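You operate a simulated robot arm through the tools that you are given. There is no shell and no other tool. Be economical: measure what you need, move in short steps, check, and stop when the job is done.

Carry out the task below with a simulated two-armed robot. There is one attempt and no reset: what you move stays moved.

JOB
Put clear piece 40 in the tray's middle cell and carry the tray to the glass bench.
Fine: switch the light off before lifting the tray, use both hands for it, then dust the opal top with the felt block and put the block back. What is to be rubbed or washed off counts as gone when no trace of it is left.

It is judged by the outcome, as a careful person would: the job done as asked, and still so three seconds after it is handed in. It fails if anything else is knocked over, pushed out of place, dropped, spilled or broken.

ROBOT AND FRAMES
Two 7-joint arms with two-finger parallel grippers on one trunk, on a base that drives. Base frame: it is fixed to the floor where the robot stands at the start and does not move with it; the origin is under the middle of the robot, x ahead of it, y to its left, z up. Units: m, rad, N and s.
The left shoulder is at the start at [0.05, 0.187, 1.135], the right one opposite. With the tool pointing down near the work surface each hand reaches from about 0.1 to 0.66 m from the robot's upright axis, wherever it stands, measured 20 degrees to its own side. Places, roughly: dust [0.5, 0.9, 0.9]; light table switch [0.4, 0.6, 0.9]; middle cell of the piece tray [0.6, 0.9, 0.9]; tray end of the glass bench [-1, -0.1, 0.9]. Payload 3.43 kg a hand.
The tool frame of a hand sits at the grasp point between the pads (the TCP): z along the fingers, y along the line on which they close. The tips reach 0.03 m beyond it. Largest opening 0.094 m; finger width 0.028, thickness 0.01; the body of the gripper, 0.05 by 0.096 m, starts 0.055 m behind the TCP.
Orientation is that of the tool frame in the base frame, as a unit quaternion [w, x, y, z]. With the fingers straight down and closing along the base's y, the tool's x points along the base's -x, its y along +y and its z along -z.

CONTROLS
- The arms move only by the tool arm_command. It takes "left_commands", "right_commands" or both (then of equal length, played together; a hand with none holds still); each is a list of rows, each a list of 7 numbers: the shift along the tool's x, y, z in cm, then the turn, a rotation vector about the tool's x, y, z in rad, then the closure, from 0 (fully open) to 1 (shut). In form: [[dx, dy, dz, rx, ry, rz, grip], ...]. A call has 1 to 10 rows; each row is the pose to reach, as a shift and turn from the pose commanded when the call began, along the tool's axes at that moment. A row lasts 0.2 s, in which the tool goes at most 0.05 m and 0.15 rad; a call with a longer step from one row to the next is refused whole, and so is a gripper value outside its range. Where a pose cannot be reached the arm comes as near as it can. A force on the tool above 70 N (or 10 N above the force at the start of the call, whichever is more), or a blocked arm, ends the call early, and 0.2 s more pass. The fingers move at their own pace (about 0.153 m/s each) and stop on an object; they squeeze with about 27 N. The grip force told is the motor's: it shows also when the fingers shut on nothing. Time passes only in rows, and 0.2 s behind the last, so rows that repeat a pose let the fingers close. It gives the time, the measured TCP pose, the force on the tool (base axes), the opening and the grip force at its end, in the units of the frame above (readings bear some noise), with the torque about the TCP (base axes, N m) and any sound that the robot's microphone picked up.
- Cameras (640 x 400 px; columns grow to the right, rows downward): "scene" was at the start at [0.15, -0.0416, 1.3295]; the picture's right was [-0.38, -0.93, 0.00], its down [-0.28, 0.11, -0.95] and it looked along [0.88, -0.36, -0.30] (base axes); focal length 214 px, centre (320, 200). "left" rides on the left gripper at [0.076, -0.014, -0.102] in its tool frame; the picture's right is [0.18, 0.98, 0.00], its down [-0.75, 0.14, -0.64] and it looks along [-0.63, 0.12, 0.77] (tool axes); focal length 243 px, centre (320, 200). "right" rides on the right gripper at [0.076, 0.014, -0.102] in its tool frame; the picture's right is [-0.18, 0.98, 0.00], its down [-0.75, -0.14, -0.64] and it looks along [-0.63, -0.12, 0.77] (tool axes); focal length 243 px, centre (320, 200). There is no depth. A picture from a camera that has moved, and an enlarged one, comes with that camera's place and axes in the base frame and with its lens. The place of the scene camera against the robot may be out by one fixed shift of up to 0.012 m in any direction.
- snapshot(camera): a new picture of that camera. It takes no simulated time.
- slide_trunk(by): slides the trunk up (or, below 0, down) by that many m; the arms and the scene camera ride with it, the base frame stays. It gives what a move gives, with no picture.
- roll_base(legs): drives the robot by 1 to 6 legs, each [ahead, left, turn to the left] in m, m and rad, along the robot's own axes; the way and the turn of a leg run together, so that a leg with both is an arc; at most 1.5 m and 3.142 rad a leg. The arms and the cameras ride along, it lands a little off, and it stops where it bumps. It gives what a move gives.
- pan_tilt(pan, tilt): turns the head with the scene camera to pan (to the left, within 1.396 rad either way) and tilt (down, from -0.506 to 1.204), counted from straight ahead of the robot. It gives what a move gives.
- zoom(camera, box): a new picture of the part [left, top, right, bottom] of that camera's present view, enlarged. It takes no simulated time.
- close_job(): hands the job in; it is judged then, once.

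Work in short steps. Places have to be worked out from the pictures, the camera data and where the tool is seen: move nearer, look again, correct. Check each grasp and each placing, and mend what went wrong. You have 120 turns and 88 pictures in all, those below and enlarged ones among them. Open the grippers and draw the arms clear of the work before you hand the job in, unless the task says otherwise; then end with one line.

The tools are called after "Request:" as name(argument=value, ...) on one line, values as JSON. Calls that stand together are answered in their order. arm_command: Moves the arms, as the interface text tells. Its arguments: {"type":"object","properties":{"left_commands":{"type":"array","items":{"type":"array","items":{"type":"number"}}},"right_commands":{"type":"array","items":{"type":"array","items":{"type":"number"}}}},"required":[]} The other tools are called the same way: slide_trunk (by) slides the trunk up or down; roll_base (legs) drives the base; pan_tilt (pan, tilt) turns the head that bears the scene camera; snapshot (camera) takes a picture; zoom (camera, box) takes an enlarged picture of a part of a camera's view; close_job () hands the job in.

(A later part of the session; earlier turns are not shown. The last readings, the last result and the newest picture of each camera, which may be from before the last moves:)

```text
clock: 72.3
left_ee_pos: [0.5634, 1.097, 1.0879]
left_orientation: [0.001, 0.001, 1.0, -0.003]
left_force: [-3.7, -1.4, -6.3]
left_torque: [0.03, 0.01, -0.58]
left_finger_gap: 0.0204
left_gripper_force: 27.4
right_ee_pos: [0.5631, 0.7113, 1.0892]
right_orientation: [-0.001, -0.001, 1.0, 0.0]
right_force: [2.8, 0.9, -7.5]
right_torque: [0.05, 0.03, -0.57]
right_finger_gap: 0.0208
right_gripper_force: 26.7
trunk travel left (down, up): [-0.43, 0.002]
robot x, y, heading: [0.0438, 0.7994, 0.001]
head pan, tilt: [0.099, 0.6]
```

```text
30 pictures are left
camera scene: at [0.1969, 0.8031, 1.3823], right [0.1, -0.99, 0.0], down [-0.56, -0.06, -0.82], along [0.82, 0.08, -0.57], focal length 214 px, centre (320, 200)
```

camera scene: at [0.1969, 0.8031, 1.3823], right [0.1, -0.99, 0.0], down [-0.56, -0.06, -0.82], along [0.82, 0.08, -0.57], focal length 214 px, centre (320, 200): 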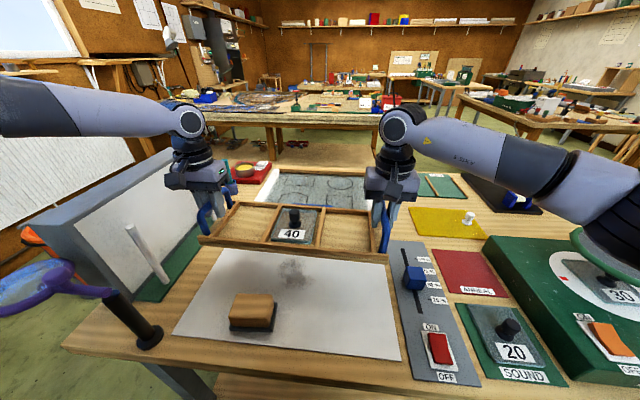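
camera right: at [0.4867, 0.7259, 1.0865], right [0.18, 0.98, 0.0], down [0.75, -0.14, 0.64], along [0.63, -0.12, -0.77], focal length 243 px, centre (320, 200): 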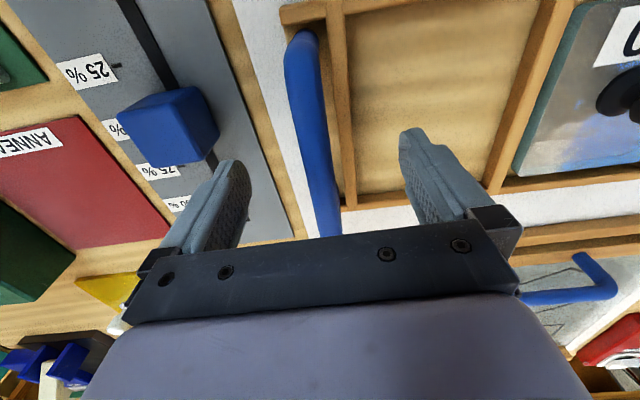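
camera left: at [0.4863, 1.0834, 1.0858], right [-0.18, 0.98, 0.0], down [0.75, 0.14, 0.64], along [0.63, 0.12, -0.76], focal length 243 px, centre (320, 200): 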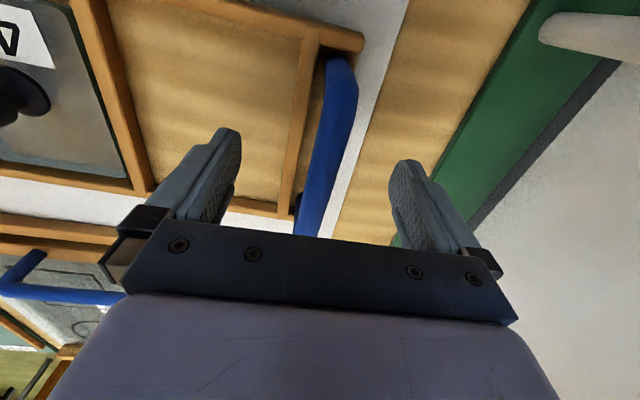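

The tray is lifted level and the dust is visible near (0.55,0.91). I raise the tray a further 9 cm to clear the viewer ring (≈1.07), back away slightly, and move right.

Request:
arm_command(right_commands=[[0, 0, -1.3, 0, 0, 0, 1], [0, 0, -2.6, 0, 0, 0, 1], [0, 0, -3.9, 0, 0, 0, 1], [0, 0, -5.2, 0, 0, 0, 1], [0, 0, -6.5, 0, 0, 0, 1], [0, 0, -7.8, 0, 0, 0, 1], [0, 0, -9, 0, 0, 0, 1], [0, 0, -9, 0, 0, 0, 1]], left_commands=[[0, 0, -1.3, 0, 0, 0, 1], [0, 0, -2.6, 0, 0, 0, 1], [0, 0, -3.9, 0, 0, 0, 1], [0, 0, -5.2, 0, 0, 0, 1], [0, 0, -6.5, 0, 0, 0, 1], [0, 0, -7.8, 0, 0, 0, 1], [0, 0, -9, 0, 0, 0, 1], [0, 0, -9, 0, 0, 0, 1]])

Request:
roll_base(legs=[[0, -0.2, 0], [-0.08, 0, 0], [0, -0.5, 0]])

Request:
snapshot(camera="scene")

```text
clock: 74.1
left_ee_pos: [0.5639, 1.0967, 1.1771]
left_orientation: [0.002, 0.0, 1.0, -0.001]
left_force: [-3.2, -5.2, -6.1]
left_torque: [0.05, 0.04, -0.67]
left_finger_gap: 0.0207
left_gripper_force: 26.6
right_ee_pos: [0.5627, 0.7103, 1.1788]
right_orientation: [-0.001, 0.0, 1.0, 0.0]
right_force: [3.7, 4.9, -5.6]
right_torque: [-0.01, -0.01, -0.59]
right_finger_gap: 0.0208
right_gripper_force: 26.3
trunk travel left (down, up): [-0.43, 0.002]
robot x, y, heading: [0.0445, 0.8003, 0.001]
head pan, tilt: [0.099, 0.6]
```

```text
clock: 78.9
left_ee_pos: [0.4857, 0.4012, 1.1767]
left_orientation: [0.003, -0.001, 1.0, -0.001]
left_force: [-3.0, -8.8, -5.9]
left_torque: [0.08, 0.02, -0.55]
left_finger_gap: 0.0205
left_gripper_force: 27.3
right_ee_pos: [0.4853, 0.0137, 1.1792]
right_orientation: [-0.001, -0.002, 1.0, -0.001]
right_force: [2.9, 8.6, -5.8]
right_torque: [0.02, 0.09, -0.62]
right_finger_gap: 0.0206
right_gripper_force: 27.0
trunk travel left (down, up): [-0.43, 0.002]
robot x, y, heading: [-0.0339, 0.1014, 0.007]
head pan, tilt: [0.099, 0.6]
```

```text
29 pictures are left
camera scene: at [0.1188, 0.1057, 1.3824], right [0.1, -0.99, 0.0], down [-0.56, -0.06, -0.82], along [0.82, 0.09, -0.57], focal length 214 px, centre (320, 200)
```

scene: 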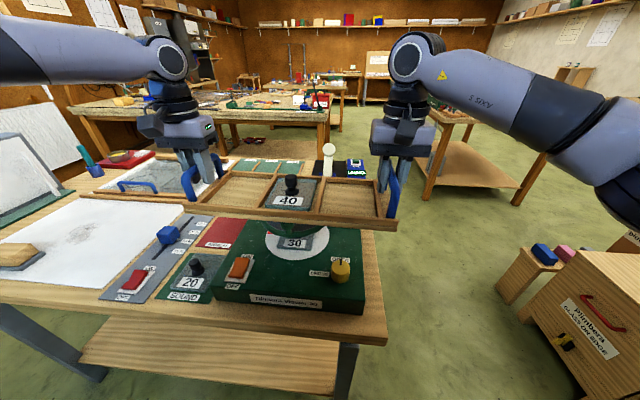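

Everything is intact. Turn right in place by 1.4 rad and look toward the glass bench.

Request:
roll_base(legs=[[0, 0, -1.4]])

Request:
pan_tilt(pan=-0.9, tilt=0.5)

Request:
snapshot(camera="scene")

```text
clock: 82.8
left_ee_pos: [0.3458, -0.3595, 1.1778]
left_orientation: [-0.001, 0.644, 0.765, -0.002]
left_force: [-2.0, 3.1, -6.1]
left_torque: [-0.05, 0.01, -0.57]
left_finger_gap: 0.0207
left_gripper_force: 27.0
right_ee_pos: [-0.0348, -0.4253, 1.1791]
right_orientation: [-0.001, 0.645, 0.764, 0.001]
right_force: [3.2, -3.0, -6.6]
right_torque: [0.07, 0.01, -0.61]
right_finger_gap: 0.0208
right_gripper_force: 27.2
trunk travel left (down, up): [-0.43, 0.002]
robot x, y, heading: [-0.0335, 0.1063, -1.4]
head pan, tilt: [0.099, 0.6]
```

```text
clock: 84.0
left_ee_pos: [0.3472, -0.3594, 1.1769]
left_orientation: [-0.001, 0.645, 0.765, -0.002]
left_force: [-2.1, 3.3, -6.2]
left_torque: [0.24, -0.01, -0.6]
left_finger_gap: 0.0209
left_gripper_force: 26.7
right_ee_pos: [-0.0339, -0.4253, 1.178]
right_orientation: [-0.001, 0.645, 0.764, 0.001]
right_force: [1.7, -3.6, -6.2]
right_torque: [-0.21, -0.02, -0.66]
right_finger_gap: 0.0206
right_gripper_force: 26.9
trunk travel left (down, up): [-0.43, 0.002]
robot x, y, heading: [-0.0331, 0.1033, -1.402]
head pan, tilt: [-0.901, 0.499]
```

```text
28 pictures are left
camera scene: at [-0.0789, -0.03, 1.3915], right [-0.75, 0.67, 0.0], down [0.32, 0.36, -0.88], along [-0.59, -0.65, -0.48], focal length 214 px, centre (320, 200)
```

scene: 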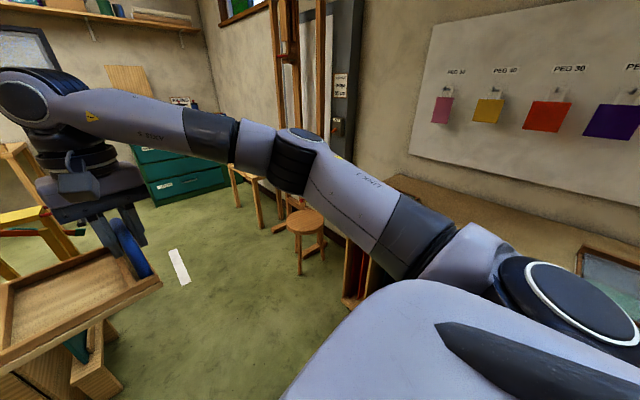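

The glass bench is behind along the rear wall. Continue turning right in two steps with a look between.

Request:
pan_tilt(pan=-0.5, tilt=0.6)

Request:
roll_base(legs=[[0, 0, -0.9]])

Request:
snapshot(camera="scene")

```text
clock: 84.9
left_ee_pos: [0.3464, -0.3593, 1.1786]
left_orientation: [0.0, 0.645, 0.764, -0.002]
left_force: [-1.8, 2.4, -5.9]
left_torque: [0.14, -0.04, -0.63]
left_finger_gap: 0.0205
left_gripper_force: 27.0
right_ee_pos: [-0.034, -0.4238, 1.1788]
right_orientation: [0.0, 0.645, 0.765, 0.001]
right_force: [1.8, -2.9, -6.4]
right_torque: [-0.06, 0.02, -0.63]
right_finger_gap: 0.0206
right_gripper_force: 26.9
trunk travel left (down, up): [-0.43, 0.002]
robot x, y, heading: [-0.0301, 0.1024, -1.4]
head pan, tilt: [-0.499, 0.6]
```

```text
clock: 87.6
left_ee_pos: [-0.1621, -0.4812, 1.177]
left_orientation: [-0.002, 0.914, 0.407, -0.001]
left_force: [0.9, 3.5, -6.0]
left_torque: [0.03, -0.04, -0.61]
left_finger_gap: 0.0207
left_gripper_force: 26.9
right_ee_pos: [-0.4482, -0.2227, 1.1784]
right_orientation: [0.0, 0.914, 0.406, 0.001]
right_force: [-0.3, -3.3, -5.7]
right_torque: [0.0, 0.01, -0.59]
right_finger_gap: 0.0204
right_gripper_force: 26.9
trunk travel left (down, up): [-0.43, 0.002]
robot x, y, heading: [-0.0357, 0.1004, -2.304]
head pan, tilt: [-0.499, 0.6]
```

```text
27 pictures are left
camera scene: at [-0.1518, 0.0228, 1.3824], right [-0.33, 0.94, 0.0], down [0.53, 0.19, -0.82], along [-0.78, -0.27, -0.57], focal length 214 px, centre (320, 200)
```

scene: 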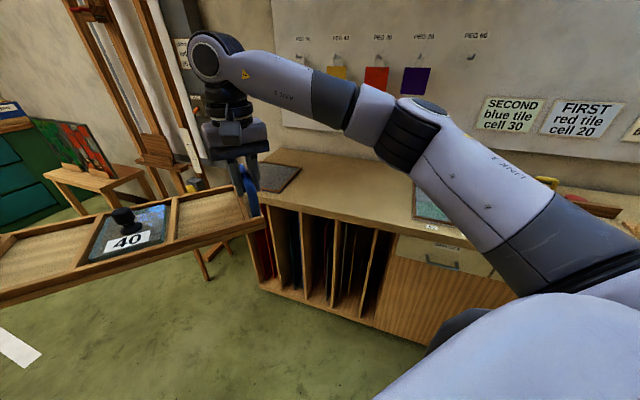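

The free area of the bench lies between the dark mat (y≈−0.4) and a framed panel (y≥0.14), front edge x≈−0.70. Turn to face it squarely, shift left 0.11 and approach.

Request:
roll_base(legs=[[0, 0, -0.838]])

Request:
pan_tilt(pan=0.1, tilt=0.6)

Request:
roll_base(legs=[[0.2, 0.1, 0]])

Request:
snapshot(camera="scene")

```text
clock: 90.2
left_ee_pos: [-0.5542, -0.191, 1.178]
left_orientation: [-0.001, 1.0, -0.003, -0.001]
left_force: [2.6, 0.9, -5.9]
left_torque: [-0.03, -0.05, -0.6]
left_finger_gap: 0.0206
left_gripper_force: 27.0
right_ee_pos: [-0.5526, 0.1948, 1.1775]
right_orientation: [0.0, 1.0, -0.003, 0.002]
right_force: [-3.7, -0.9, -5.7]
right_torque: [-0.02, -0.06, -0.61]
right_finger_gap: 0.0204
right_gripper_force: 27.0
trunk travel left (down, up): [-0.43, 0.002]
robot x, y, heading: [-0.0354, 0.0999, 3.137]
head pan, tilt: [-0.499, 0.6]
```

```text
clock: 91.2
left_ee_pos: [-0.5545, -0.1916, 1.1778]
left_orientation: [-0.002, 1.0, -0.004, -0.001]
left_force: [2.6, 1.3, -5.9]
left_torque: [-0.06, -0.19, -0.66]
left_finger_gap: 0.0206
left_gripper_force: 27.3
right_ee_pos: [-0.5524, 0.1961, 1.1797]
right_orientation: [-0.001, 1.0, -0.002, 0.001]
right_force: [-4.6, -0.8, -5.5]
right_torque: [0.02, 0.1, -0.67]
right_finger_gap: 0.0207
right_gripper_force: 27.4
trunk travel left (down, up): [-0.43, 0.002]
robot x, y, heading: [-0.0328, 0.0994, 3.134]
head pan, tilt: [0.099, 0.6]
```

```text
clock: 92.9
left_ee_pos: [-0.7537, -0.2909, 1.1778]
left_orientation: [-0.002, 1.0, -0.003, 0.0]
left_force: [2.1, 2.1, -6.6]
left_torque: [-0.05, -0.04, -0.59]
left_finger_gap: 0.0206
left_gripper_force: 26.8
right_ee_pos: [-0.7515, 0.0953, 1.1777]
right_orientation: [0.0, 1.0, -0.002, 0.001]
right_force: [-3.5, -1.2, -6.4]
right_torque: [0.0, -0.09, -0.6]
right_finger_gap: 0.0204
right_gripper_force: 26.8
trunk travel left (down, up): [-0.43, 0.002]
robot x, y, heading: [-0.2343, 0.0051, 3.138]
head pan, tilt: [0.099, 0.6]
```

```text
26 pictures are left
camera scene: at [-0.3757, -0.0117, 1.3823], right [-0.1, 1.0, 0.0], down [0.56, 0.05, -0.82], along [-0.82, -0.08, -0.57], focal length 214 px, centre (320, 200)
```

scene: 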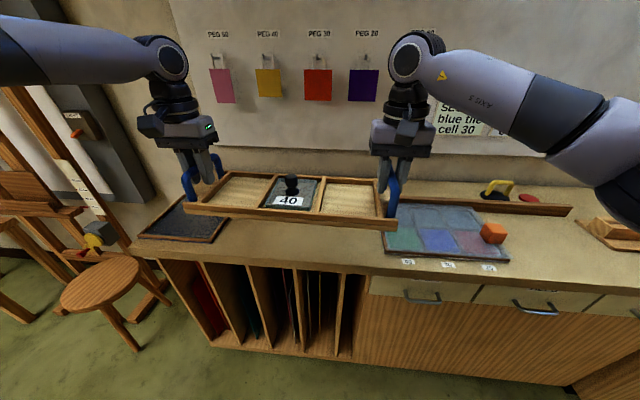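

Free spot is y −0.35…0.135, front edge x≈−0.745. I advance 0.18 m and 1 cm left so the tray centre is ≈(−0.93,−0.107).

Request:
roll_base(legs=[[0.18, 0.009, 0]])

Request:
snapshot(camera="scene")

```text
clock: 94.4
left_ee_pos: [-0.9331, -0.3003, 1.1772]
left_orientation: [-0.002, 1.0, -0.003, 0.0]
left_force: [2.4, 1.0, -6.7]
left_torque: [-0.08, -0.27, -0.64]
left_finger_gap: 0.0204
left_gripper_force: 27.3
right_ee_pos: [-0.9332, 0.0857, 1.1776]
right_orientation: [0.0, 1.0, -0.002, 0.001]
right_force: [-3.2, -1.5, -5.7]
right_torque: [0.03, 0.17, -0.6]
right_finger_gap: 0.0205
right_gripper_force: 27.2
trunk travel left (down, up): [-0.43, 0.002]
robot x, y, heading: [-0.4131, -0.0031, 3.14]
head pan, tilt: [0.099, 0.6]
```

```text
25 pictures are left
camera scene: at [-0.5561, -0.02, 1.3823], right [-0.1, 1.0, 0.0], down [0.56, 0.06, -0.82], along [-0.82, -0.08, -0.57], focal length 214 px, centre (320, 200)
```

scene: 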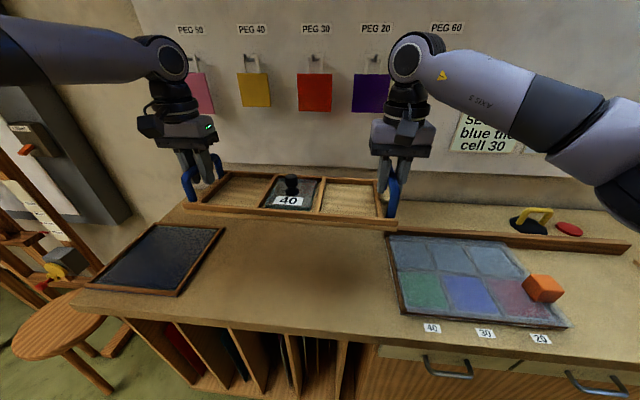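

Clear spot below the tray. Lower with the trunk first, then gently with both arms.

Request:
slide_trunk(by=-0.18)

Request:
arm_command(right_commands=[[0, 0, 0.7, 0, 0, 0, 1], [0, 0, 1.4, 0, 0, 0, 1], [0, 0, 1.9, 0, 0, 0, 1], [0, 0, 2.3, 0, 0, 0, 1], [0, 0, 2.5, 0, 0, 0, 1]], left_commands=[[0, 0, 0.7, 0, 0, 0, 1], [0, 0, 1.4, 0, 0, 0, 1], [0, 0, 1.9, 0, 0, 0, 1], [0, 0, 2.3, 0, 0, 0, 1], [0, 0, 2.5, 0, 0, 0, 1]])

Request:
snapshot(camera="scene")

```text
clock: 96.4
left_ee_pos: [-0.9335, -0.2998, 0.9969]
left_orientation: [-0.002, 1.0, -0.002, -0.001]
left_force: [3.8, 1.3, -5.3]
left_torque: [-0.04, -0.18, -0.61]
left_finger_gap: 0.0207
left_gripper_force: 26.7
right_ee_pos: [-0.9316, 0.0862, 0.9994]
right_orientation: [0.0, 1.0, -0.002, 0.001]
right_force: [-3.9, -1.4, -5.6]
right_torque: [-0.05, 0.09, -0.62]
right_finger_gap: 0.0206
right_gripper_force: 27.0
trunk travel left (down, up): [-0.25, 0.182]
robot x, y, heading: [-0.4088, -0.0086, 3.14]
head pan, tilt: [0.099, 0.6]
```

```text
clock: 97.6
left_ee_pos: [-0.9326, -0.3001, 0.973]
left_orientation: [-0.002, 1.0, -0.002, -0.001]
left_force: [3.0, 3.3, -5.7]
left_torque: [0.01, 0.04, -0.63]
left_finger_gap: 0.0206
left_gripper_force: 26.4
right_ee_pos: [-0.9306, 0.0866, 0.9734]
right_orientation: [0.0, 1.0, -0.002, 0.001]
right_force: [-3.9, -3.0, -6.2]
right_torque: [0.01, -0.12, -0.63]
right_finger_gap: 0.0205
right_gripper_force: 26.9
trunk travel left (down, up): [-0.25, 0.182]
robot x, y, heading: [-0.4131, -0.0042, 3.139]
head pan, tilt: [0.099, 0.6]
```

```text
24 pictures are left
camera scene: at [-0.5552, -0.02, 1.2024], right [-0.1, 1.0, 0.0], down [0.56, 0.06, -0.82], along [-0.82, -0.08, -0.57], focal length 214 px, centre (320, 200)
```

scene: 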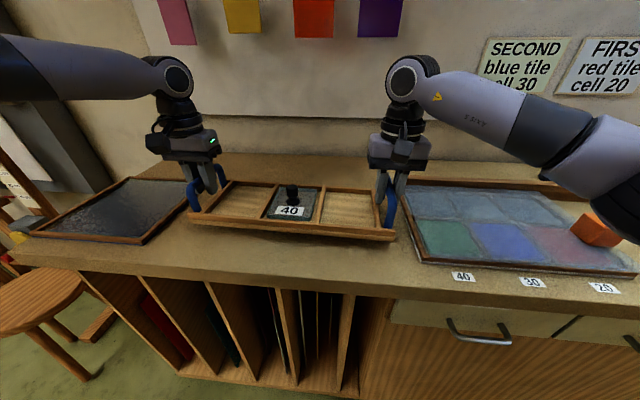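

Almost down with no contact yet. Continue in millimetre steps until the load disappears.

Request:
arm_command(right_commands=[[0, 0, 0.3, 0, 0, 0, 1], [0, 0, 0.6, 0, 0, 0, 1], [0, 0, 0.9, 0, 0, 0, 1]], left_commands=[[0, 0, 0.3, 0, 0, 0, 1], [0, 0, 0.6, 0, 0, 0, 1], [0, 0, 0.9, 0, 0, 0, 1]])

```text
clock: 98.4
left_ee_pos: [-0.9331, -0.2991, 0.9627]
left_orientation: [-0.002, 1.0, -0.003, 0.0]
left_force: [3.7, 5.3, -6.1]
left_torque: [-0.06, -0.06, -0.63]
left_finger_gap: 0.0201
left_gripper_force: 27.0
right_ee_pos: [-0.9308, 0.0861, 0.9635]
right_orientation: [-0.001, 1.0, -0.002, 0.0]
right_force: [-3.0, -6.3, -6.3]
right_torque: [0.01, 0.02, -0.61]
right_finger_gap: 0.0207
right_gripper_force: 27.1
trunk travel left (down, up): [-0.25, 0.182]
robot x, y, heading: [-0.4149, -0.0043, 3.139]
head pan, tilt: [0.099, 0.6]
```

Still hanging freely; continue.

Request:
arm_command(right_commands=[[0, 0, 0.4, 0, 0, 0, 1], [0, 0, 0.8, 0, 0, 0, 1], [0, 0, 1.1, 0, 0, 0, 1]], left_commands=[[0, 0, 0.4, 0, 0, 0, 1], [0, 0, 0.8, 0, 0, 0, 1], [0, 0, 1.1, 0, 0, 0, 1]])

Request:
zoom(camera="scene", box=[160, 140, 440, 280])

```text
clock: 99.2
left_ee_pos: [-0.9329, -0.2999, 0.9525]
left_orientation: [-0.002, 1.0, -0.003, -0.001]
left_force: [3.3, 5.0, -6.3]
left_torque: [-0.07, 0.19, -0.6]
left_finger_gap: 0.0204
left_gripper_force: 26.5
right_ee_pos: [-0.9307, 0.0855, 0.9528]
right_orientation: [0.0, 1.0, -0.002, 0.001]
right_force: [-2.7, -4.7, -5.1]
right_torque: [-0.04, -0.26, -0.64]
right_finger_gap: 0.0206
right_gripper_force: 27.0
trunk travel left (down, up): [-0.25, 0.182]
robot x, y, heading: [-0.4132, -0.0039, 3.142]
head pan, tilt: [0.099, 0.6]
```

```text
2.29 times, centred on (300, 210) of scene
camera zoom: at [-0.5552, -0.02, 1.2024], right [-0.1, 1.0, 0.0], down [0.56, 0.06, -0.82], along [-0.82, -0.08, -0.57], focal length 490 px, centre (366, 177)
```

zoom: 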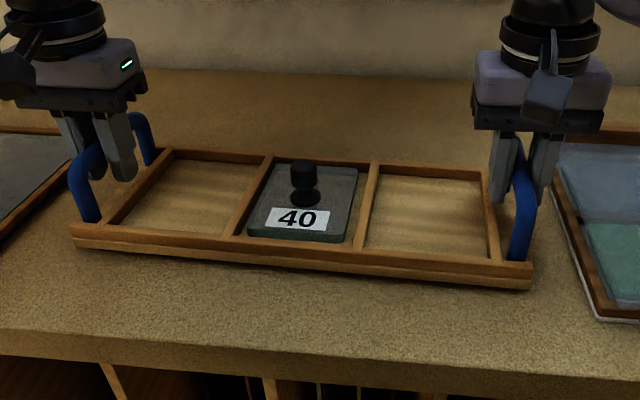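

Still slightly above; keep lowering.

Request:
arm_command(right_commands=[[0, 0, 0.4, 0, 0, 0, 1], [0, 0, 0.8, 0, 0, 0, 1], [0, 0, 1.1, 0, 0, 0, 1], [0, 0, 1.4, 0, 0, 0, 1]], left_commands=[[0, 0, 0.4, 0, 0, 0, 1], [0, 0, 0.8, 0, 0, 0, 1], [0, 0, 1.1, 0, 0, 0, 1], [0, 0, 1.4, 0, 0, 0, 1]])

```text
clock: 100.2
left_ee_pos: [-0.9331, -0.3007, 0.9461]
left_orientation: [-0.001, 1.0, -0.002, -0.009]
left_force: [-4.7, -4.3, 27.4]
left_torque: [-0.01, -0.22, -0.61]
left_finger_gap: 0.0209
left_gripper_force: 27.1
right_ee_pos: [-0.9299, 0.0857, 0.9447]
right_orientation: [0.001, 1.0, -0.003, -0.005]
right_force: [-12.1, -3.2, 26.1]
right_torque: [-0.01, -0.04, -0.63]
right_finger_gap: 0.0206
right_gripper_force: 27.2
trunk travel left (down, up): [-0.25, 0.182]
robot x, y, heading: [-0.4149, -0.0037, 3.14]
head pan, tilt: [0.099, 0.6]
```

Contact at both ends. Ease off 5 mm of command, then open both hands.

Request:
arm_command(right_commands=[[0, 0, -0.5, 0, 0, 0, 1], [0, 0, -0.6, 0, 0, 0, 0.8], [0, 0, -0.6, 0, 0, 0, 0.5], [0, 0, -0.6, 0, 0, 0, 0.3], [0, 0, -0.6, 0, 0, 0, 0.3], [0, 0, -3, 0, 0, 0, 0.3], [0, 0, -7, 0, 0, 0, 0.3], [0, 0, -11, 0, 0, 0, 0.3], [0, 0, -15, 0, 0, 0, 0.3]], left_commands=[[0, 0, -0.5, 0, 0, 0, 1], [0, 0, -0.6, 0, 0, 0, 0.8], [0, 0, -0.6, 0, 0, 0, 0.5], [0, 0, -0.6, 0, 0, 0, 0.3], [0, 0, -0.6, 0, 0, 0, 0.3], [0, 0, -3, 0, 0, 0, 0.3], [0, 0, -7, 0, 0, 0, 0.3], [0, 0, -11, 0, 0, 0, 0.3], [0, 0, -15, 0, 0, 0, 0.3]])

Request:
snapshot(camera="scene")

```text
clock: 102.2
left_ee_pos: [-0.9311, -0.3013, 1.0873]
left_orientation: [-0.001, 1.0, -0.002, 0.0]
left_force: [0.2, 0.7, -0.3]
left_torque: [0.01, -0.03, -0.02]
left_finger_gap: 0.0655
left_gripper_force: 0.0
right_ee_pos: [-0.9307, 0.086, 1.0902]
right_orientation: [0.0, 1.0, -0.002, 0.001]
right_force: [-0.2, -0.3, 0.2]
right_torque: [0.0, -0.03, 0.0]
right_finger_gap: 0.0658
right_gripper_force: 0.0
trunk travel left (down, up): [-0.25, 0.182]
robot x, y, heading: [-0.4105, -0.0047, 3.14]
head pan, tilt: [0.099, 0.6]
```

```text
22 pictures are left
camera scene: at [-0.5542, -0.0201, 1.2025], right [-0.1, 1.0, 0.0], down [0.56, 0.06, -0.83], along [-0.82, -0.08, -0.56], focal length 214 px, centre (320, 200)
```

scene: 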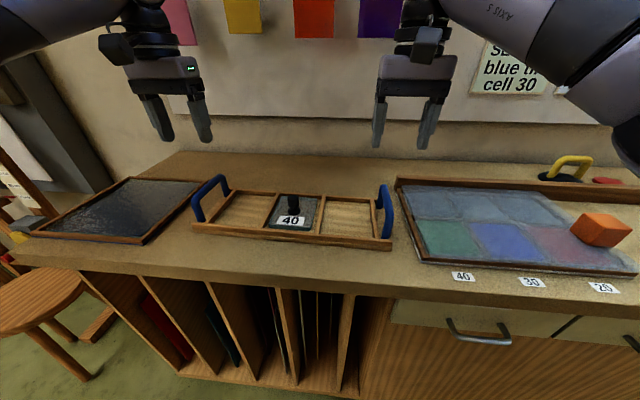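

The tray with piece 40 stands on the glass bench, clear of neighbours. Back off, raise the trunk and fold the hands in.

Request:
slide_trunk(by=0.13)

Request:
roll_base(legs=[[-0.33, 0, 0]])

Request:
arm_command(left_commands=[[3, 0, -1, 0, 0, 0, 0.3], [6, -1, -2, 0, 0, 0, 0.3], [9, -2, -3, 0, 0, 0, 0.3], [12, -3, -5, 0, 0, 0, 0.3], [15, -4, -7, 0, 0, 0, 0.3], [18, -6, -9, 0, 0, 0, 0.3], [20, -8, -11, 0, 0, 0, 0.3], [21, -9, -13, 0, 0, 0, 0.3]], right_commands=[[0, 0, 0, 0, 0, 0, 0.2], [0, 0, 0, 0, 0, 0, 0.2], [0, 0, 0, 0, 0, 0, 0.2], [2, -2, 0, 0, 0, 0, 0.2], [4, -4, 0, 0, 0, 0, 0.2], [6, -6, 0, 0, 0, 0, 0.2], [8, -8, 0, 0, 0, 0, 0.2], [10, -10, 0, 0, 0, 0, 0.2]])

```text
clock: 103.8
left_ee_pos: [-0.9317, -0.2997, 1.2175]
left_orientation: [-0.002, 1.0, -0.001, -0.001]
left_force: [-1.2, -0.5, 0.8]
left_torque: [-0.01, 0.01, -0.01]
left_finger_gap: 0.0658
left_gripper_force: 0.0
right_ee_pos: [-0.9307, 0.086, 1.2199]
right_orientation: [-0.001, 1.0, -0.003, 0.0]
right_force: [0.5, -0.4, 0.1]
right_torque: [-0.01, 0.01, 0.01]
right_finger_gap: 0.0659
right_gripper_force: 0.1
trunk travel left (down, up): [-0.38, 0.052]
robot x, y, heading: [-0.4117, -0.0051, 3.143]
head pan, tilt: [0.099, 0.6]
```

```text
clock: 106.0
left_ee_pos: [-0.6022, -0.3006, 1.2192]
left_orientation: [-0.001, 1.0, -0.001, -0.002]
left_force: [0.9, 0.8, 0.5]
left_torque: [-0.02, 0.0, -0.03]
left_finger_gap: 0.0659
left_gripper_force: 0.0
right_ee_pos: [-0.6021, 0.0848, 1.2208]
right_orientation: [-0.001, 1.0, -0.001, -0.001]
right_force: [0.3, 0.1, 0.2]
right_torque: [0.01, 0.02, 0.01]
right_finger_gap: 0.0658
right_gripper_force: 0.2
trunk travel left (down, up): [-0.38, 0.052]
robot x, y, heading: [-0.083, -0.0053, 3.137]
head pan, tilt: [0.099, 0.6]
```

```text
clock: 107.8
left_ee_pos: [-0.3921, -0.2121, 1.3472]
left_orientation: [-0.001, 1.0, -0.002, -0.001]
left_force: [-0.6, -0.3, 0.1]
left_torque: [-0.04, -0.01, -0.01]
left_finger_gap: 0.0657
left_gripper_force: 0.1
right_ee_pos: [-0.5013, 0.1864, 1.2198]
right_orientation: [0.0, 1.0, -0.001, 0.0]
right_force: [0.3, -1.2, 0.4]
right_torque: [0.03, -0.01, 0.02]
right_finger_gap: 0.0752
right_gripper_force: 0.1
trunk travel left (down, up): [-0.38, 0.052]
robot x, y, heading: [-0.0871, -0.003, 3.14]
head pan, tilt: [0.099, 0.6]
```

Turn around to face the light table again and drive back to y≈0.9.

Request:
roll_base(legs=[[0, 0, 3.14], [0.08, 0, 0], [0, 0.9, 0]])

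Request:
pan_tilt(pan=0.0, tilt=0.75)

Request:
snapshot(camera="scene")

```text
clock: 120.5
left_ee_pos: [0.307, 1.0973, 1.3481]
left_orientation: [0.0, 0.004, 1.0, -0.002]
left_force: [-0.3, 0.4, -0.3]
left_torque: [-0.02, 0.01, 0.01]
left_finger_gap: 0.0658
left_gripper_force: 0.1
right_ee_pos: [0.4164, 0.6987, 1.2218]
right_orientation: [0.0, 0.002, 1.0, 0.0]
right_force: [0.8, 0.4, 1.5]
right_torque: [-0.02, -0.01, 0.01]
right_finger_gap: 0.0753
right_gripper_force: 0.1
trunk travel left (down, up): [-0.38, 0.052]
robot x, y, heading: [-0.0025, 0.8909, -0.002]
head pan, tilt: [0.099, 0.6]
```

```text
clock: 121.2
left_ee_pos: [0.3071, 1.0973, 1.3479]
left_orientation: [0.001, 0.003, 1.0, -0.002]
left_force: [-1.0, 0.3, 0.4]
left_torque: [-0.02, 0.03, -0.03]
left_finger_gap: 0.066
left_gripper_force: 0.1
right_ee_pos: [0.4165, 0.6998, 1.2214]
right_orientation: [-0.001, 0.001, 1.0, -0.001]
right_force: [-0.1, -0.1, 0.2]
right_torque: [-0.05, -0.01, 0.01]
right_finger_gap: 0.0754
right_gripper_force: 0.1
trunk travel left (down, up): [-0.38, 0.052]
robot x, y, heading: [-0.0003, 0.8882, -0.002]
head pan, tilt: [0.0, 0.75]
```

```text
21 pictures are left
camera scene: at [0.1456, 0.8839, 1.3197], right [0.0, -1.0, 0.0], down [-0.68, 0.0, -0.73], along [0.73, 0.0, -0.68], focal length 214 px, centre (320, 200)
```

scene: 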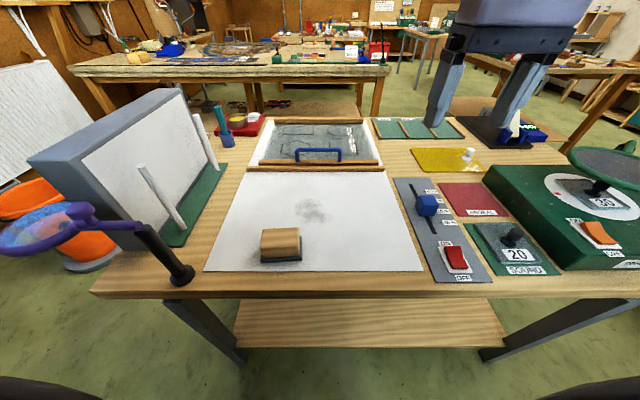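

Dust spans x 0.50–0.60, y 0.86–0.96; block ≈(0.428,0.968), about 0.055 (x) × 0.085 (y). I bring the right hand above the block, yawed 90° to grip its short side, left hand drawn further out.

Request:
arm_command(right_commands=[[0, 3, 0, 0, 0, -0.15, 0], [0, 6, 0, 0, 0, -0.3, 0], [0, 9, 0, 0, 0, -0.45, 0], [0, 12, 0, 0, 0, -0.6, 0], [0, 15, 1, 0, 0, -0.75, 0], [0, 18, 2, 0, 0, -0.9, 0], [-0.5, 21, 3, 0, 0, -1.05, 0], [-1.1, 24, 4, 0, 0, -1.2, 0], [-1.1, 26.8, 5, 0, 0, -1.35, 0], [-1.1, 26.8, 6, 0, 0, -1.5, 0]], left_commands=[[0, 2, -1, 0, 0, 0, 0.3], [0, 4, -2, 0, 0, 0, 0.3], [0, 6, -3, 0, 0, 0, 0.3], [0, 6, -3, 0, 0, 0, 0.3], [0, 6, -3, 0, 0, 0, 0.3], [0, 6, -3, 0, 0, 0, 0.3], [0, 6, -3, 0, 0, 0, 0.3], [0, 6, -3, 0, 0, 0, 0.3], [0, 6, -3, 0, 0, 0, 0.3], [0, 6, -3, 0, 0, 0, 0.3]])

Request:
snapshot(camera="right")

Request:
zoom(camera="scene", box=[200, 150, 440, 300])

```text
clock: 123.4
left_ee_pos: [0.3056, 1.1582, 1.3676]
left_orientation: [0.003, 0.003, 1.0, -0.003]
left_force: [0.0, 0.0, -0.8]
left_torque: [-0.01, -0.01, 0.0]
left_finger_gap: 0.0659
left_gripper_force: 0.2
left hand out of reach, approached as far as the arm can: row 3, 4, 5, 6, 7, 8, 9, 10
right_ee_pos: [0.3567, 0.9332, 1.177]
right_orientation: [0.001, -0.657, 0.754, 0.001]
right_force: [1.0, 0.3, -0.5]
right_torque: [0.02, -0.01, -0.04]
right_finger_gap: 0.0942
right_gripper_force: 0.2
right hand out of reach, approached as far as the arm can: row 8, 9, 10
trunk travel left (down, up): [-0.38, 0.052]
robot x, y, heading: [0.0, 0.8933, -0.007]
head pan, tilt: [0.0, 0.75]
```

```text
20 pictures are left
camera right: at [0.3325, 0.8607, 1.2775], right [-0.95, 0.32, 0.0], down [0.24, 0.73, 0.64], along [0.21, 0.61, -0.77], focal length 243 px, centre (320, 200)
```

right: 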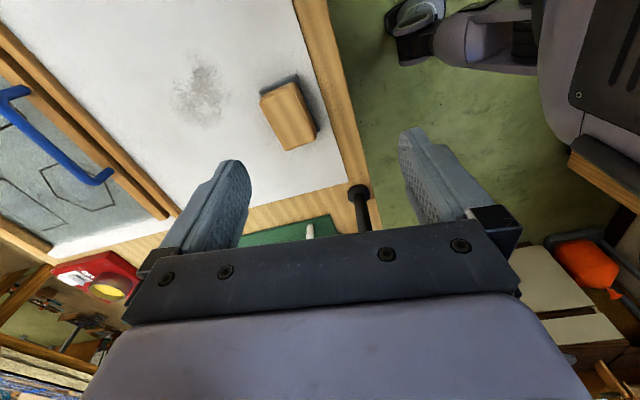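

```text
2.67 times, centred on (320, 225) of scene
camera zoom: at [0.1454, 0.8842, 1.3197], right [0.0, -1.0, 0.0], down [-0.68, 0.0, -0.73], along [0.73, 0.0, -0.68], focal length 572 px, centre (320, 133)
```

zoom: 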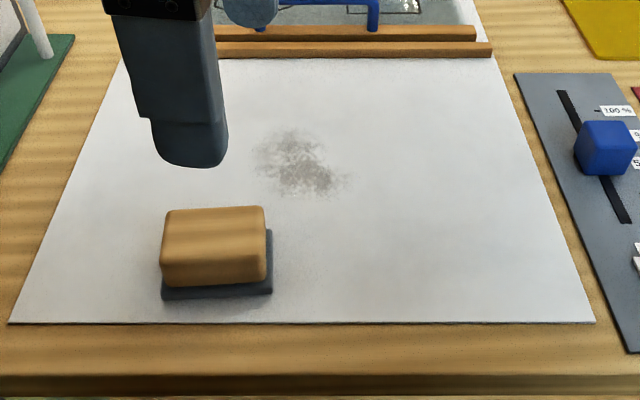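

The right hand hits its inner limit here; the left hand from base y≈0.64 suits better. Withdraw the right hand (unwinding its yaw), then shift the base.

Request:
arm_command(right_commands=[[2, 0, -1, 0, 0, 0.14, 0], [4, 0, -2, 0, 0, 0.28, 0], [6, 0, -3, 0, 0, 0.42, 0], [8, 0, -4, 0, 0, 0.56, 0], [10, 0, -4, 0, 0, 0.7, 0], [12, 0, -4, 0, 0, 0.84, 0], [14, 0, -4, 0, 0, 0.98, 0], [16, 0, -4, 0, 0, 1.12, 0], [18, 0, -4, 0, 0, 1.26, 0], [20, 0, -4, 0, 0, 1.4, 0]])

Request:
roll_base(legs=[[0, -0.25, 0], [0.04, 0, 0]])

```text
clock: 125.6
left_ee_pos: [0.3062, 1.1574, 1.3682]
left_orientation: [0.003, 0.003, 1.0, -0.003]
left_force: [0.5, -0.4, -0.1]
left_torque: [0.01, 0.02, -0.02]
left_finger_gap: 0.0656
left_gripper_force: 0.1
right_ee_pos: [0.3297, 0.7354, 1.2154]
right_orientation: [0.0, -0.015, 1.0, 0.002]
right_force: [0.5, -0.1, 0.7]
right_torque: [0.01, 0.01, -0.01]
right_finger_gap: 0.0939
right_gripper_force: 0.2
trunk travel left (down, up): [-0.38, 0.052]
robot x, y, heading: [-0.0009, 0.8895, -0.001]
head pan, tilt: [0.0, 0.75]
```

```text
clock: 127.9
left_ee_pos: [0.3451, 0.9092, 1.3672]
left_orientation: [0.001, 0.001, 1.0, -0.003]
left_force: [-0.3, 0.0, 0.2]
left_torque: [-0.02, 0.03, 0.03]
left_finger_gap: 0.0659
left_gripper_force: 0.1
right_ee_pos: [0.3705, 0.4863, 1.2157]
right_orientation: [0.001, -0.016, 1.0, 0.0]
right_force: [0.7, -0.1, -0.1]
right_torque: [-0.01, 0.05, 0.02]
right_finger_gap: 0.0941
right_gripper_force: 0.0
trunk travel left (down, up): [-0.38, 0.052]
robot x, y, heading: [0.0361, 0.6456, -0.006]
head pan, tilt: [0.0, 0.75]
```

Bring the left hand above the block, yawing +90°.

Request:
arm_command(left_commands=[[-1, 1, 1.5, 0, 0, 0.15, 0], [-2, 2, 3.5, 0, 0, 0.3, 0], [-3, 3, 6, 0, 0, 0.45, 0], [-4, 4, 9, 0, 0, 0.6, 0], [-5, 5, 12, 0, 0, 0.75, 0], [-6, 5.9, 15, 0, 0, 0.9, 0], [-7, 5.9, 18, 0, 0, 1.05, 0], [-8.3, 5.9, 21, 0, 0, 1.2, 0], [-8.3, 5.9, 24, 0, 0, 1.35, 0], [-8.3, 5.9, 26.5, 0, 0, 1.5, 0]])

Request:
snapshot(camera="left")

Request:
pan_tilt(pan=0.6, tilt=0.75)

Request:
snapshot(camera="scene")

```text
clock: 130.1
left_ee_pos: [0.4288, 0.9664, 1.1036]
left_orientation: [0.004, 0.684, 0.729, 0.0]
left_force: [-0.3, 0.5, -0.1]
left_torque: [0.0, 0.02, 0.02]
left_finger_gap: 0.094
left_gripper_force: 0.0
right_ee_pos: [0.3689, 0.4867, 1.2154]
right_orientation: [0.001, -0.015, 1.0, 0.001]
right_force: [0.5, -0.7, 0.1]
right_torque: [0.03, 0.02, -0.03]
right_finger_gap: 0.0939
right_gripper_force: 0.0
trunk travel left (down, up): [-0.38, 0.052]
robot x, y, heading: [0.0395, 0.6401, -0.002]
head pan, tilt: [0.0, 0.75]
```

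```text
18 pictures are left
camera left: at [0.4093, 1.0423, 1.2063], right [0.97, 0.25, 0.0], down [0.19, -0.74, 0.65], along [0.16, -0.63, -0.76], focal length 243 px, centre (320, 200)
```

left: 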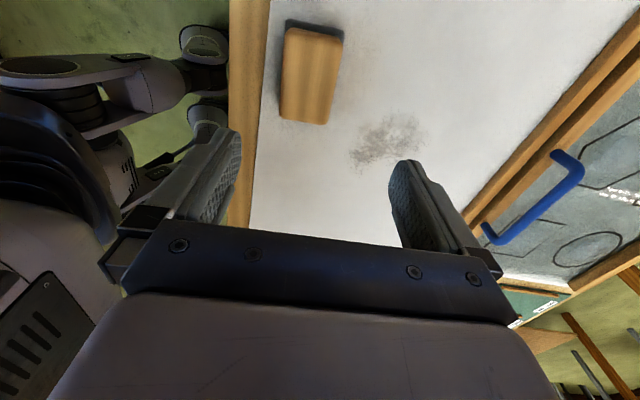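

```text
clock: 131.1
left_ee_pos: [0.4304, 0.9667, 1.1029]
left_orientation: [0.004, 0.682, 0.731, 0.0]
left_force: [0.1, 0.1, 0.1]
left_torque: [-0.01, 0.0, -0.01]
left_finger_gap: 0.0943
left_gripper_force: 0.1
right_ee_pos: [0.3707, 0.4857, 1.2161]
right_orientation: [0.001, -0.016, 1.0, 0.001]
right_force: [0.6, -1.1, -0.2]
right_torque: [-0.03, 0.03, 0.02]
right_finger_gap: 0.0943
right_gripper_force: 0.0
trunk travel left (down, up): [-0.38, 0.052]
robot x, y, heading: [0.0355, 0.6425, 0.001]
head pan, tilt: [0.6, 0.75]
```

```text
17 pictures are left
camera scene: at [0.1705, 0.6817, 1.3197], right [0.56, -0.83, 0.0], down [-0.56, -0.38, -0.73], along [0.6, 0.41, -0.68], focal length 214 px, centre (320, 200)
```

scene: 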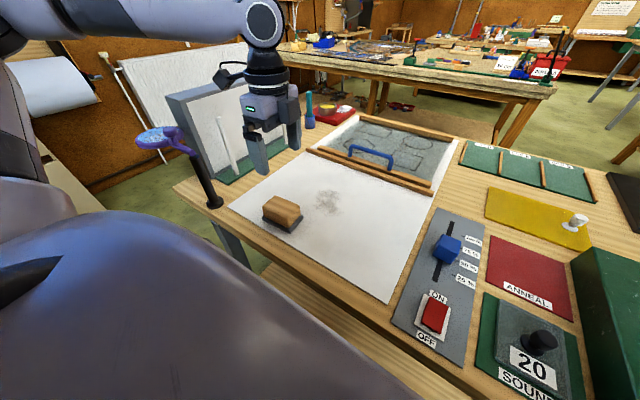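

Block centre ≈(0.415,0.971), aligned with the tool yaw. Descend over it to TCP 0.97 first.

Request:
arm_command(left_commands=[[0.54, -1.42, 2, 0, 0, 0, 0], [0.54, -1.42, 5, 0, 0, 0, 0], [0.54, -1.42, 8, 0, 0, 0, 0], [0.54, -1.42, 11, 0, 0, 0, 0], [0.54, -1.42, 13, 0, 0, 0, 0], [0.54, -1.42, 13, 0, 0, 0, 0]])

Request:
zoom(camera="scene", box=[200, 140, 360, 240])

Request:
snapshot(camera="left")

```text
clock: 132.5
left_ee_pos: [0.4164, 0.9712, 0.9725]
left_orientation: [0.004, 0.683, 0.73, 0.0]
left_force: [0.1, 0.1, 0.7]
left_torque: [-0.02, 0.01, -0.03]
left_finger_gap: 0.0937
left_gripper_force: 0.0
right_ee_pos: [0.3704, 0.4857, 1.2153]
right_orientation: [0.001, -0.016, 1.0, 0.002]
right_force: [-0.4, -0.3, 0.2]
right_torque: [0.03, -0.02, 0.01]
right_finger_gap: 0.0941
right_gripper_force: 0.1
trunk travel left (down, up): [-0.38, 0.052]
robot x, y, heading: [0.0379, 0.64, -0.003]
head pan, tilt: [0.6, 0.75]
```

```text
4.00 times, centred on (280, 190) of scene
camera zoom: at [0.1704, 0.6818, 1.3197], right [0.56, -0.83, 0.0], down [-0.56, -0.39, -0.73], along [0.6, 0.41, -0.68], focal length 858 px, centre (480, 240)
```

zoom: 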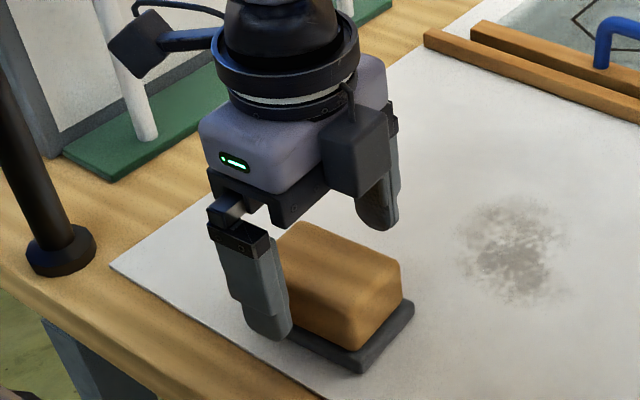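

```text
15 pictures are left
camera left: at [0.3953, 1.0472, 1.0759], right [0.97, 0.25, 0.0], down [0.19, -0.74, 0.65], along [0.17, -0.62, -0.76], focal length 243 px, centre (320, 200)
```

left: 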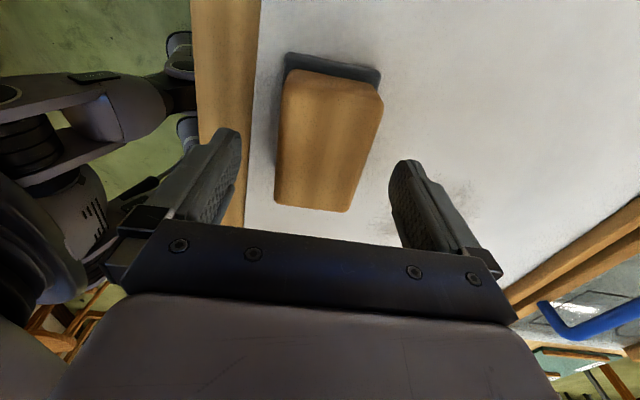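

Fingers straddle the wooden part. Lower 1.6 cm and close.

Request:
arm_command(left_commands=[[0, 0, 1, 0, 0, 0, 0], [0, 0, 1.6, 0, 0, 0, 0.1], [0, 0, 1.6, 0, 0, 0, 0.4], [0, 0, 1.6, 0, 0, 0, 0.7], [0, 0, 1.6, 0, 0, 0, 1], [0, 0, 1.6, 0, 0, 0, 1]])

```text
clock: 133.9
left_ee_pos: [0.4156, 0.9706, 0.9584]
left_orientation: [0.004, 0.682, 0.731, 0.001]
left_force: [1.1, 2.9, 13.2]
left_torque: [0.04, 0.31, -0.09]
left_finger_gap: 0.0533
left_gripper_force: 27.4
right_ee_pos: [0.3694, 0.4872, 1.2174]
right_orientation: [0.002, -0.016, 1.0, 0.002]
right_force: [-0.4, -0.7, -0.2]
right_torque: [-0.01, 0.0, -0.03]
right_finger_gap: 0.0939
right_gripper_force: 0.0
trunk travel left (down, up): [-0.38, 0.052]
robot x, y, heading: [0.039, 0.6426, 0.001]
head pan, tilt: [0.6, 0.75]
```

Block gripped (0.053). Lift it 4 cm and turn the robot 0.12 rad right so the dust area lies well inside the left hand's reach.

Request:
arm_command(left_commands=[[0, 0, -1.5, 0, 0, 0, 1], [0, 0, -4, 0, 0, 0, 1], [0, 0, -4, 0, 0, 0, 1]])

Request:
roll_base(legs=[[0, 0, -0.12]])

```text
clock: 134.7
left_ee_pos: [0.4155, 0.9703, 0.9971]
left_orientation: [0.003, 0.683, 0.731, 0.0]
left_force: [-0.6, -0.5, -1.6]
left_torque: [-0.03, 0.01, 0.01]
left_finger_gap: 0.0536
left_gripper_force: 26.7
right_ee_pos: [0.3699, 0.4871, 1.2155]
right_orientation: [0.002, -0.016, 1.0, 0.001]
right_force: [1.1, 0.0, 0.1]
right_torque: [-0.02, -0.03, 0.0]
right_finger_gap: 0.0939
right_gripper_force: 0.0
trunk travel left (down, up): [-0.38, 0.052]
robot x, y, heading: [0.0404, 0.6444, 0.006]
head pan, tilt: [0.6, 0.75]
```

```text
clock: 135.7
left_ee_pos: [0.4524, 0.9224, 0.997]
left_orientation: [0.004, 0.725, 0.689, 0.0]
left_force: [0.6, -0.5, -1.2]
left_torque: [-0.03, 0.0, -0.02]
left_finger_gap: 0.0532
left_gripper_force: 26.7
right_ee_pos: [0.3482, 0.4479, 1.2153]
right_orientation: [0.0, 0.045, 0.999, 0.001]
right_force: [-0.3, -0.8, 0.6]
right_torque: [-0.02, 0.01, -0.01]
right_finger_gap: 0.0939
right_gripper_force: 0.1
trunk travel left (down, up): [-0.38, 0.052]
robot x, y, heading: [0.0361, 0.647, -0.121]
head pan, tilt: [0.6, 0.75]
```

Lower at the near edge of the dust (y≈0.93) and make the first stroke outward.

Request:
arm_command(left_commands=[[1.2, 1.8, 2, 0, 0, 0, 1], [1.2, 1.8, 3.8, 0, 0, 0, 1], [1.2, 1.8, 4.4, 0, 0, 0, 1], [1.3, 4.5, 4.4, 0, 0, 0, 1], [1.4, 7.5, 4.4, 0, 0, 0, 1], [1.5, 10.5, 4.4, 0, 0, 0, 1], [1.7, 13.5, 4.4, 0, 0, 0, 1], [1.8, 15.5, 4.4, 0, 0, 0, 1]])

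```text
clock: 137.5
left_ee_pos: [0.6061, 0.9316, 0.9571]
left_orientation: [0.006, 0.725, 0.689, 0.003]
left_force: [-10.2, -0.5, 27.7]
left_torque: [-0.11, 0.75, 0.08]
left_finger_gap: 0.0537
left_gripper_force: 27.1
right_ee_pos: [0.3455, 0.4482, 1.2169]
right_orientation: [0.003, 0.044, 0.999, 0.001]
right_force: [0.1, -0.3, 0.4]
right_torque: [0.01, 0.0, 0.01]
right_finger_gap: 0.0939
right_gripper_force: 0.0
trunk travel left (down, up): [-0.38, 0.052]
robot x, y, heading: [0.0408, 0.647, -0.124]
head pan, tilt: [0.6, 0.75]
```

Good contact. Next strokes: y≈0.895 back, then y≈0.865 outward.

Request:
arm_command(left_commands=[[-1.8, 0, 0, 0, 0, 0, 1], [-3.6, 0, 0, 0, 0, 0, 1], [-3.7, -3, 0, 0, 0, 0, 1], [-3.8, -6, 0, 0, 0, 0, 1], [-4, -9, 0, 0, 0, 0, 1], [-4.2, -12, 0, 0, 0, 0, 1], [-4.4, -15, 0, 0, 0, 0, 1], [-7.4, -15, 0, 0, 0, 0, 1], [-7.3, -12, 0, 0, 0, 0, 1], [-7.2, -9, 0, 0, 0, 0, 1]])

Request:
arm_command(left_commands=[[0.1, 3, 0, 0, 0, 0, 1], [0.2, 6, 0, 0, 0, 0, 1], [0.3, 8.5, 0, 0, 0, 0, 1], [2.5, 8.5, 0, 0, 0, 0, 1], [2.4, 5, 0, 0, 0, 0, 1], [2.3, 1, 0, 0, 0, 0, 1], [2.2, -3, 0, 0, 0, 0, 1], [2.2, -6, 0, 0, 0, 0, 1], [2.2, -6, -4, 0, 0, 0, 1], [2.2, -8, -8, 0, 0, 0, 1]])

Request:
snapshot(camera="scene")

```text
clock: 139.7
left_ee_pos: [0.511, 0.8657, 0.9574]
left_orientation: [0.005, 0.725, 0.689, 0.001]
left_force: [-14.3, -1.8, 34.0]
left_torque: [0.39, 0.6, 0.26]
left_finger_gap: 0.0536
left_gripper_force: 27.3
right_ee_pos: [0.3448, 0.4474, 1.2167]
right_orientation: [0.003, 0.043, 0.999, 0.002]
right_force: [-0.2, -0.1, 0.3]
right_torque: [-0.01, -0.03, -0.01]
right_finger_gap: 0.0938
right_gripper_force: 0.0
trunk travel left (down, up): [-0.38, 0.052]
robot x, y, heading: [0.0381, 0.6436, -0.117]
head pan, tilt: [0.6, 0.75]
```

```text
clock: 141.9
left_ee_pos: [0.4339, 0.8932, 1.0326]
left_orientation: [0.002, 0.725, 0.689, -0.002]
left_force: [0.5, 0.9, -0.1]
left_torque: [-0.01, 0.0, 0.02]
left_finger_gap: 0.0535
left_gripper_force: 26.9
right_ee_pos: [0.3499, 0.4496, 1.2158]
right_orientation: [0.001, 0.043, 0.999, 0.001]
right_force: [0.7, 0.5, 0.3]
right_torque: [-0.02, 0.0, 0.0]
right_finger_gap: 0.0941
right_gripper_force: 0.0
trunk travel left (down, up): [-0.38, 0.052]
robot x, y, heading: [0.0372, 0.6375, -0.118]
head pan, tilt: [0.6, 0.75]
```

```text
14 pictures are left
camera scene: at [0.1744, 0.6667, 1.3195], right [0.46, -0.89, 0.0], down [-0.6, -0.32, -0.73], along [0.65, 0.34, -0.68], focal length 214 px, centre (320, 200)
```

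scene: 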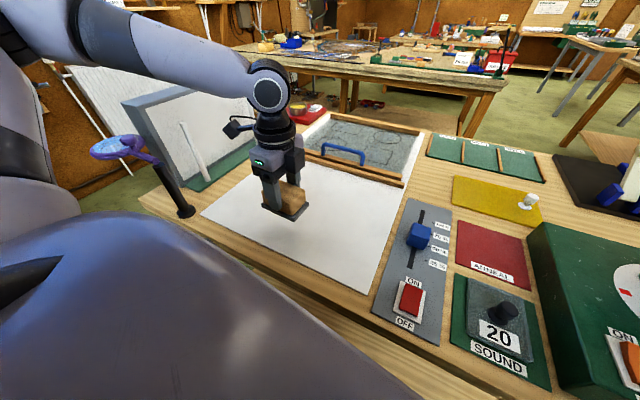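

The area looks clean though partly hidden. Turn back 0.12 rad and look closely with both cameras while holding the block.

Request:
roll_base(legs=[[0, 0, 0.12]])

Request:
snapshot(camera="left")

Request:
zoom(camera="scene", box=[220, 140, 420, 265])

```text
clock: 142.8
left_ee_pos: [0.4029, 0.9384, 1.0327]
left_orientation: [0.003, 0.682, 0.731, -0.001]
left_force: [0.3, -0.1, -0.8]
left_torque: [-0.02, -0.01, 0.05]
left_finger_gap: 0.0532
left_gripper_force: 26.6
right_ee_pos: [0.3699, 0.4872, 1.2166]
right_orientation: [0.001, -0.015, 1.0, 0.001]
right_force: [0.2, 0.9, -0.4]
right_torque: [0.02, -0.01, -0.02]
right_finger_gap: 0.0939
right_gripper_force: 0.1
trunk travel left (down, up): [-0.38, 0.052]
robot x, y, heading: [0.0383, 0.6429, 0.005]
head pan, tilt: [0.6, 0.75]
```

```text
13 pictures are left
camera left: at [0.3821, 1.0147, 1.1362], right [0.97, 0.25, 0.0], down [0.19, -0.74, 0.65], along [0.17, -0.63, -0.76], focal length 243 px, centre (320, 200)
```

left: 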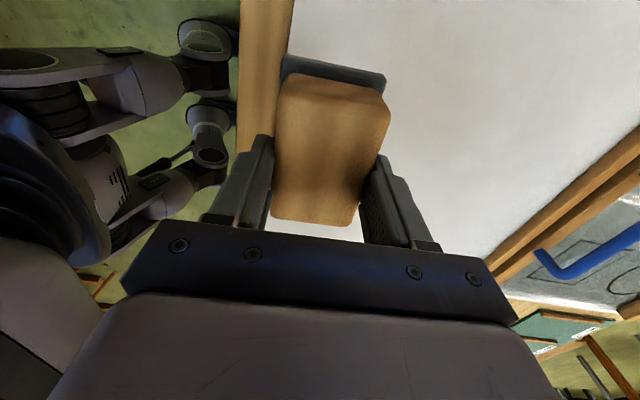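

```text
3.20 times, centred on (320, 202) of scene
camera zoom: at [0.1705, 0.6821, 1.3196], right [0.56, -0.83, 0.0], down [-0.56, -0.39, -0.73], along [0.6, 0.41, -0.68], focal length 686 px, centre (320, 192)
```

zoom: 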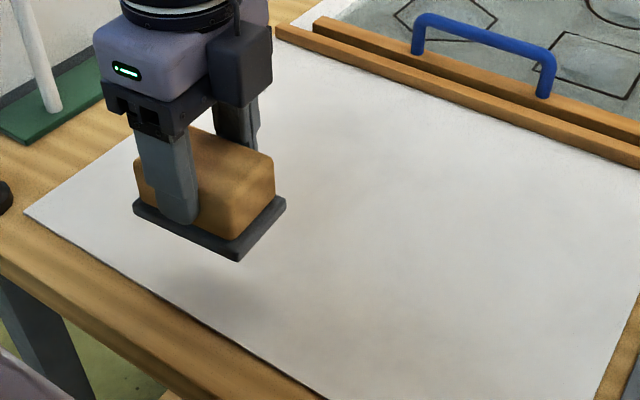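

I zoom in on the wiped region for any trace.

Request:
zoom(camera="scene", box=[290, 170, 380, 226])

Request:
zoom(camera="left", box=[370, 60, 530, 220])

```text
7.11 times, centred on (335, 198) of scene
camera zoom: at [0.1705, 0.6821, 1.3196], right [0.56, -0.83, 0.0], down [-0.56, -0.39, -0.73], along [0.6, 0.41, -0.68], focal length 1525 px, centre (213, 214)
```

zoom: 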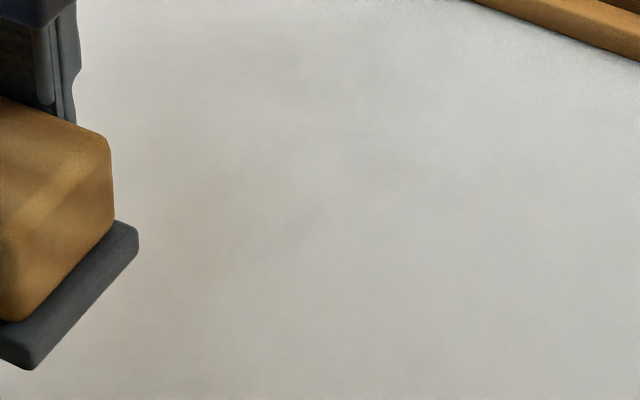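

```text
2.50 times, centred on (450, 140) of left
camera zoom: at [0.3821, 1.0147, 1.1362], right [0.97, 0.25, 0.0], down [0.19, -0.74, 0.65], along [0.17, -0.63, -0.76], focal length 606 px, centre (-5, 350)
```

zoom: 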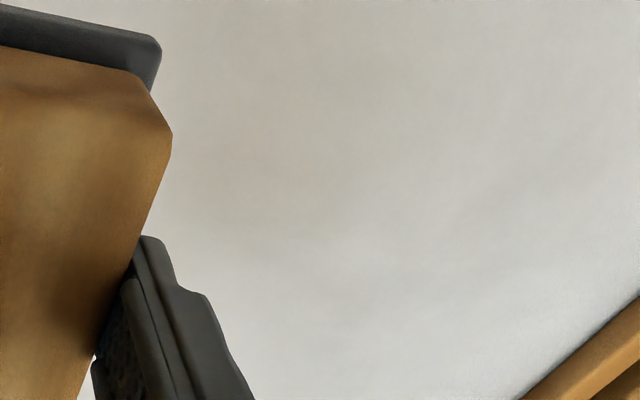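

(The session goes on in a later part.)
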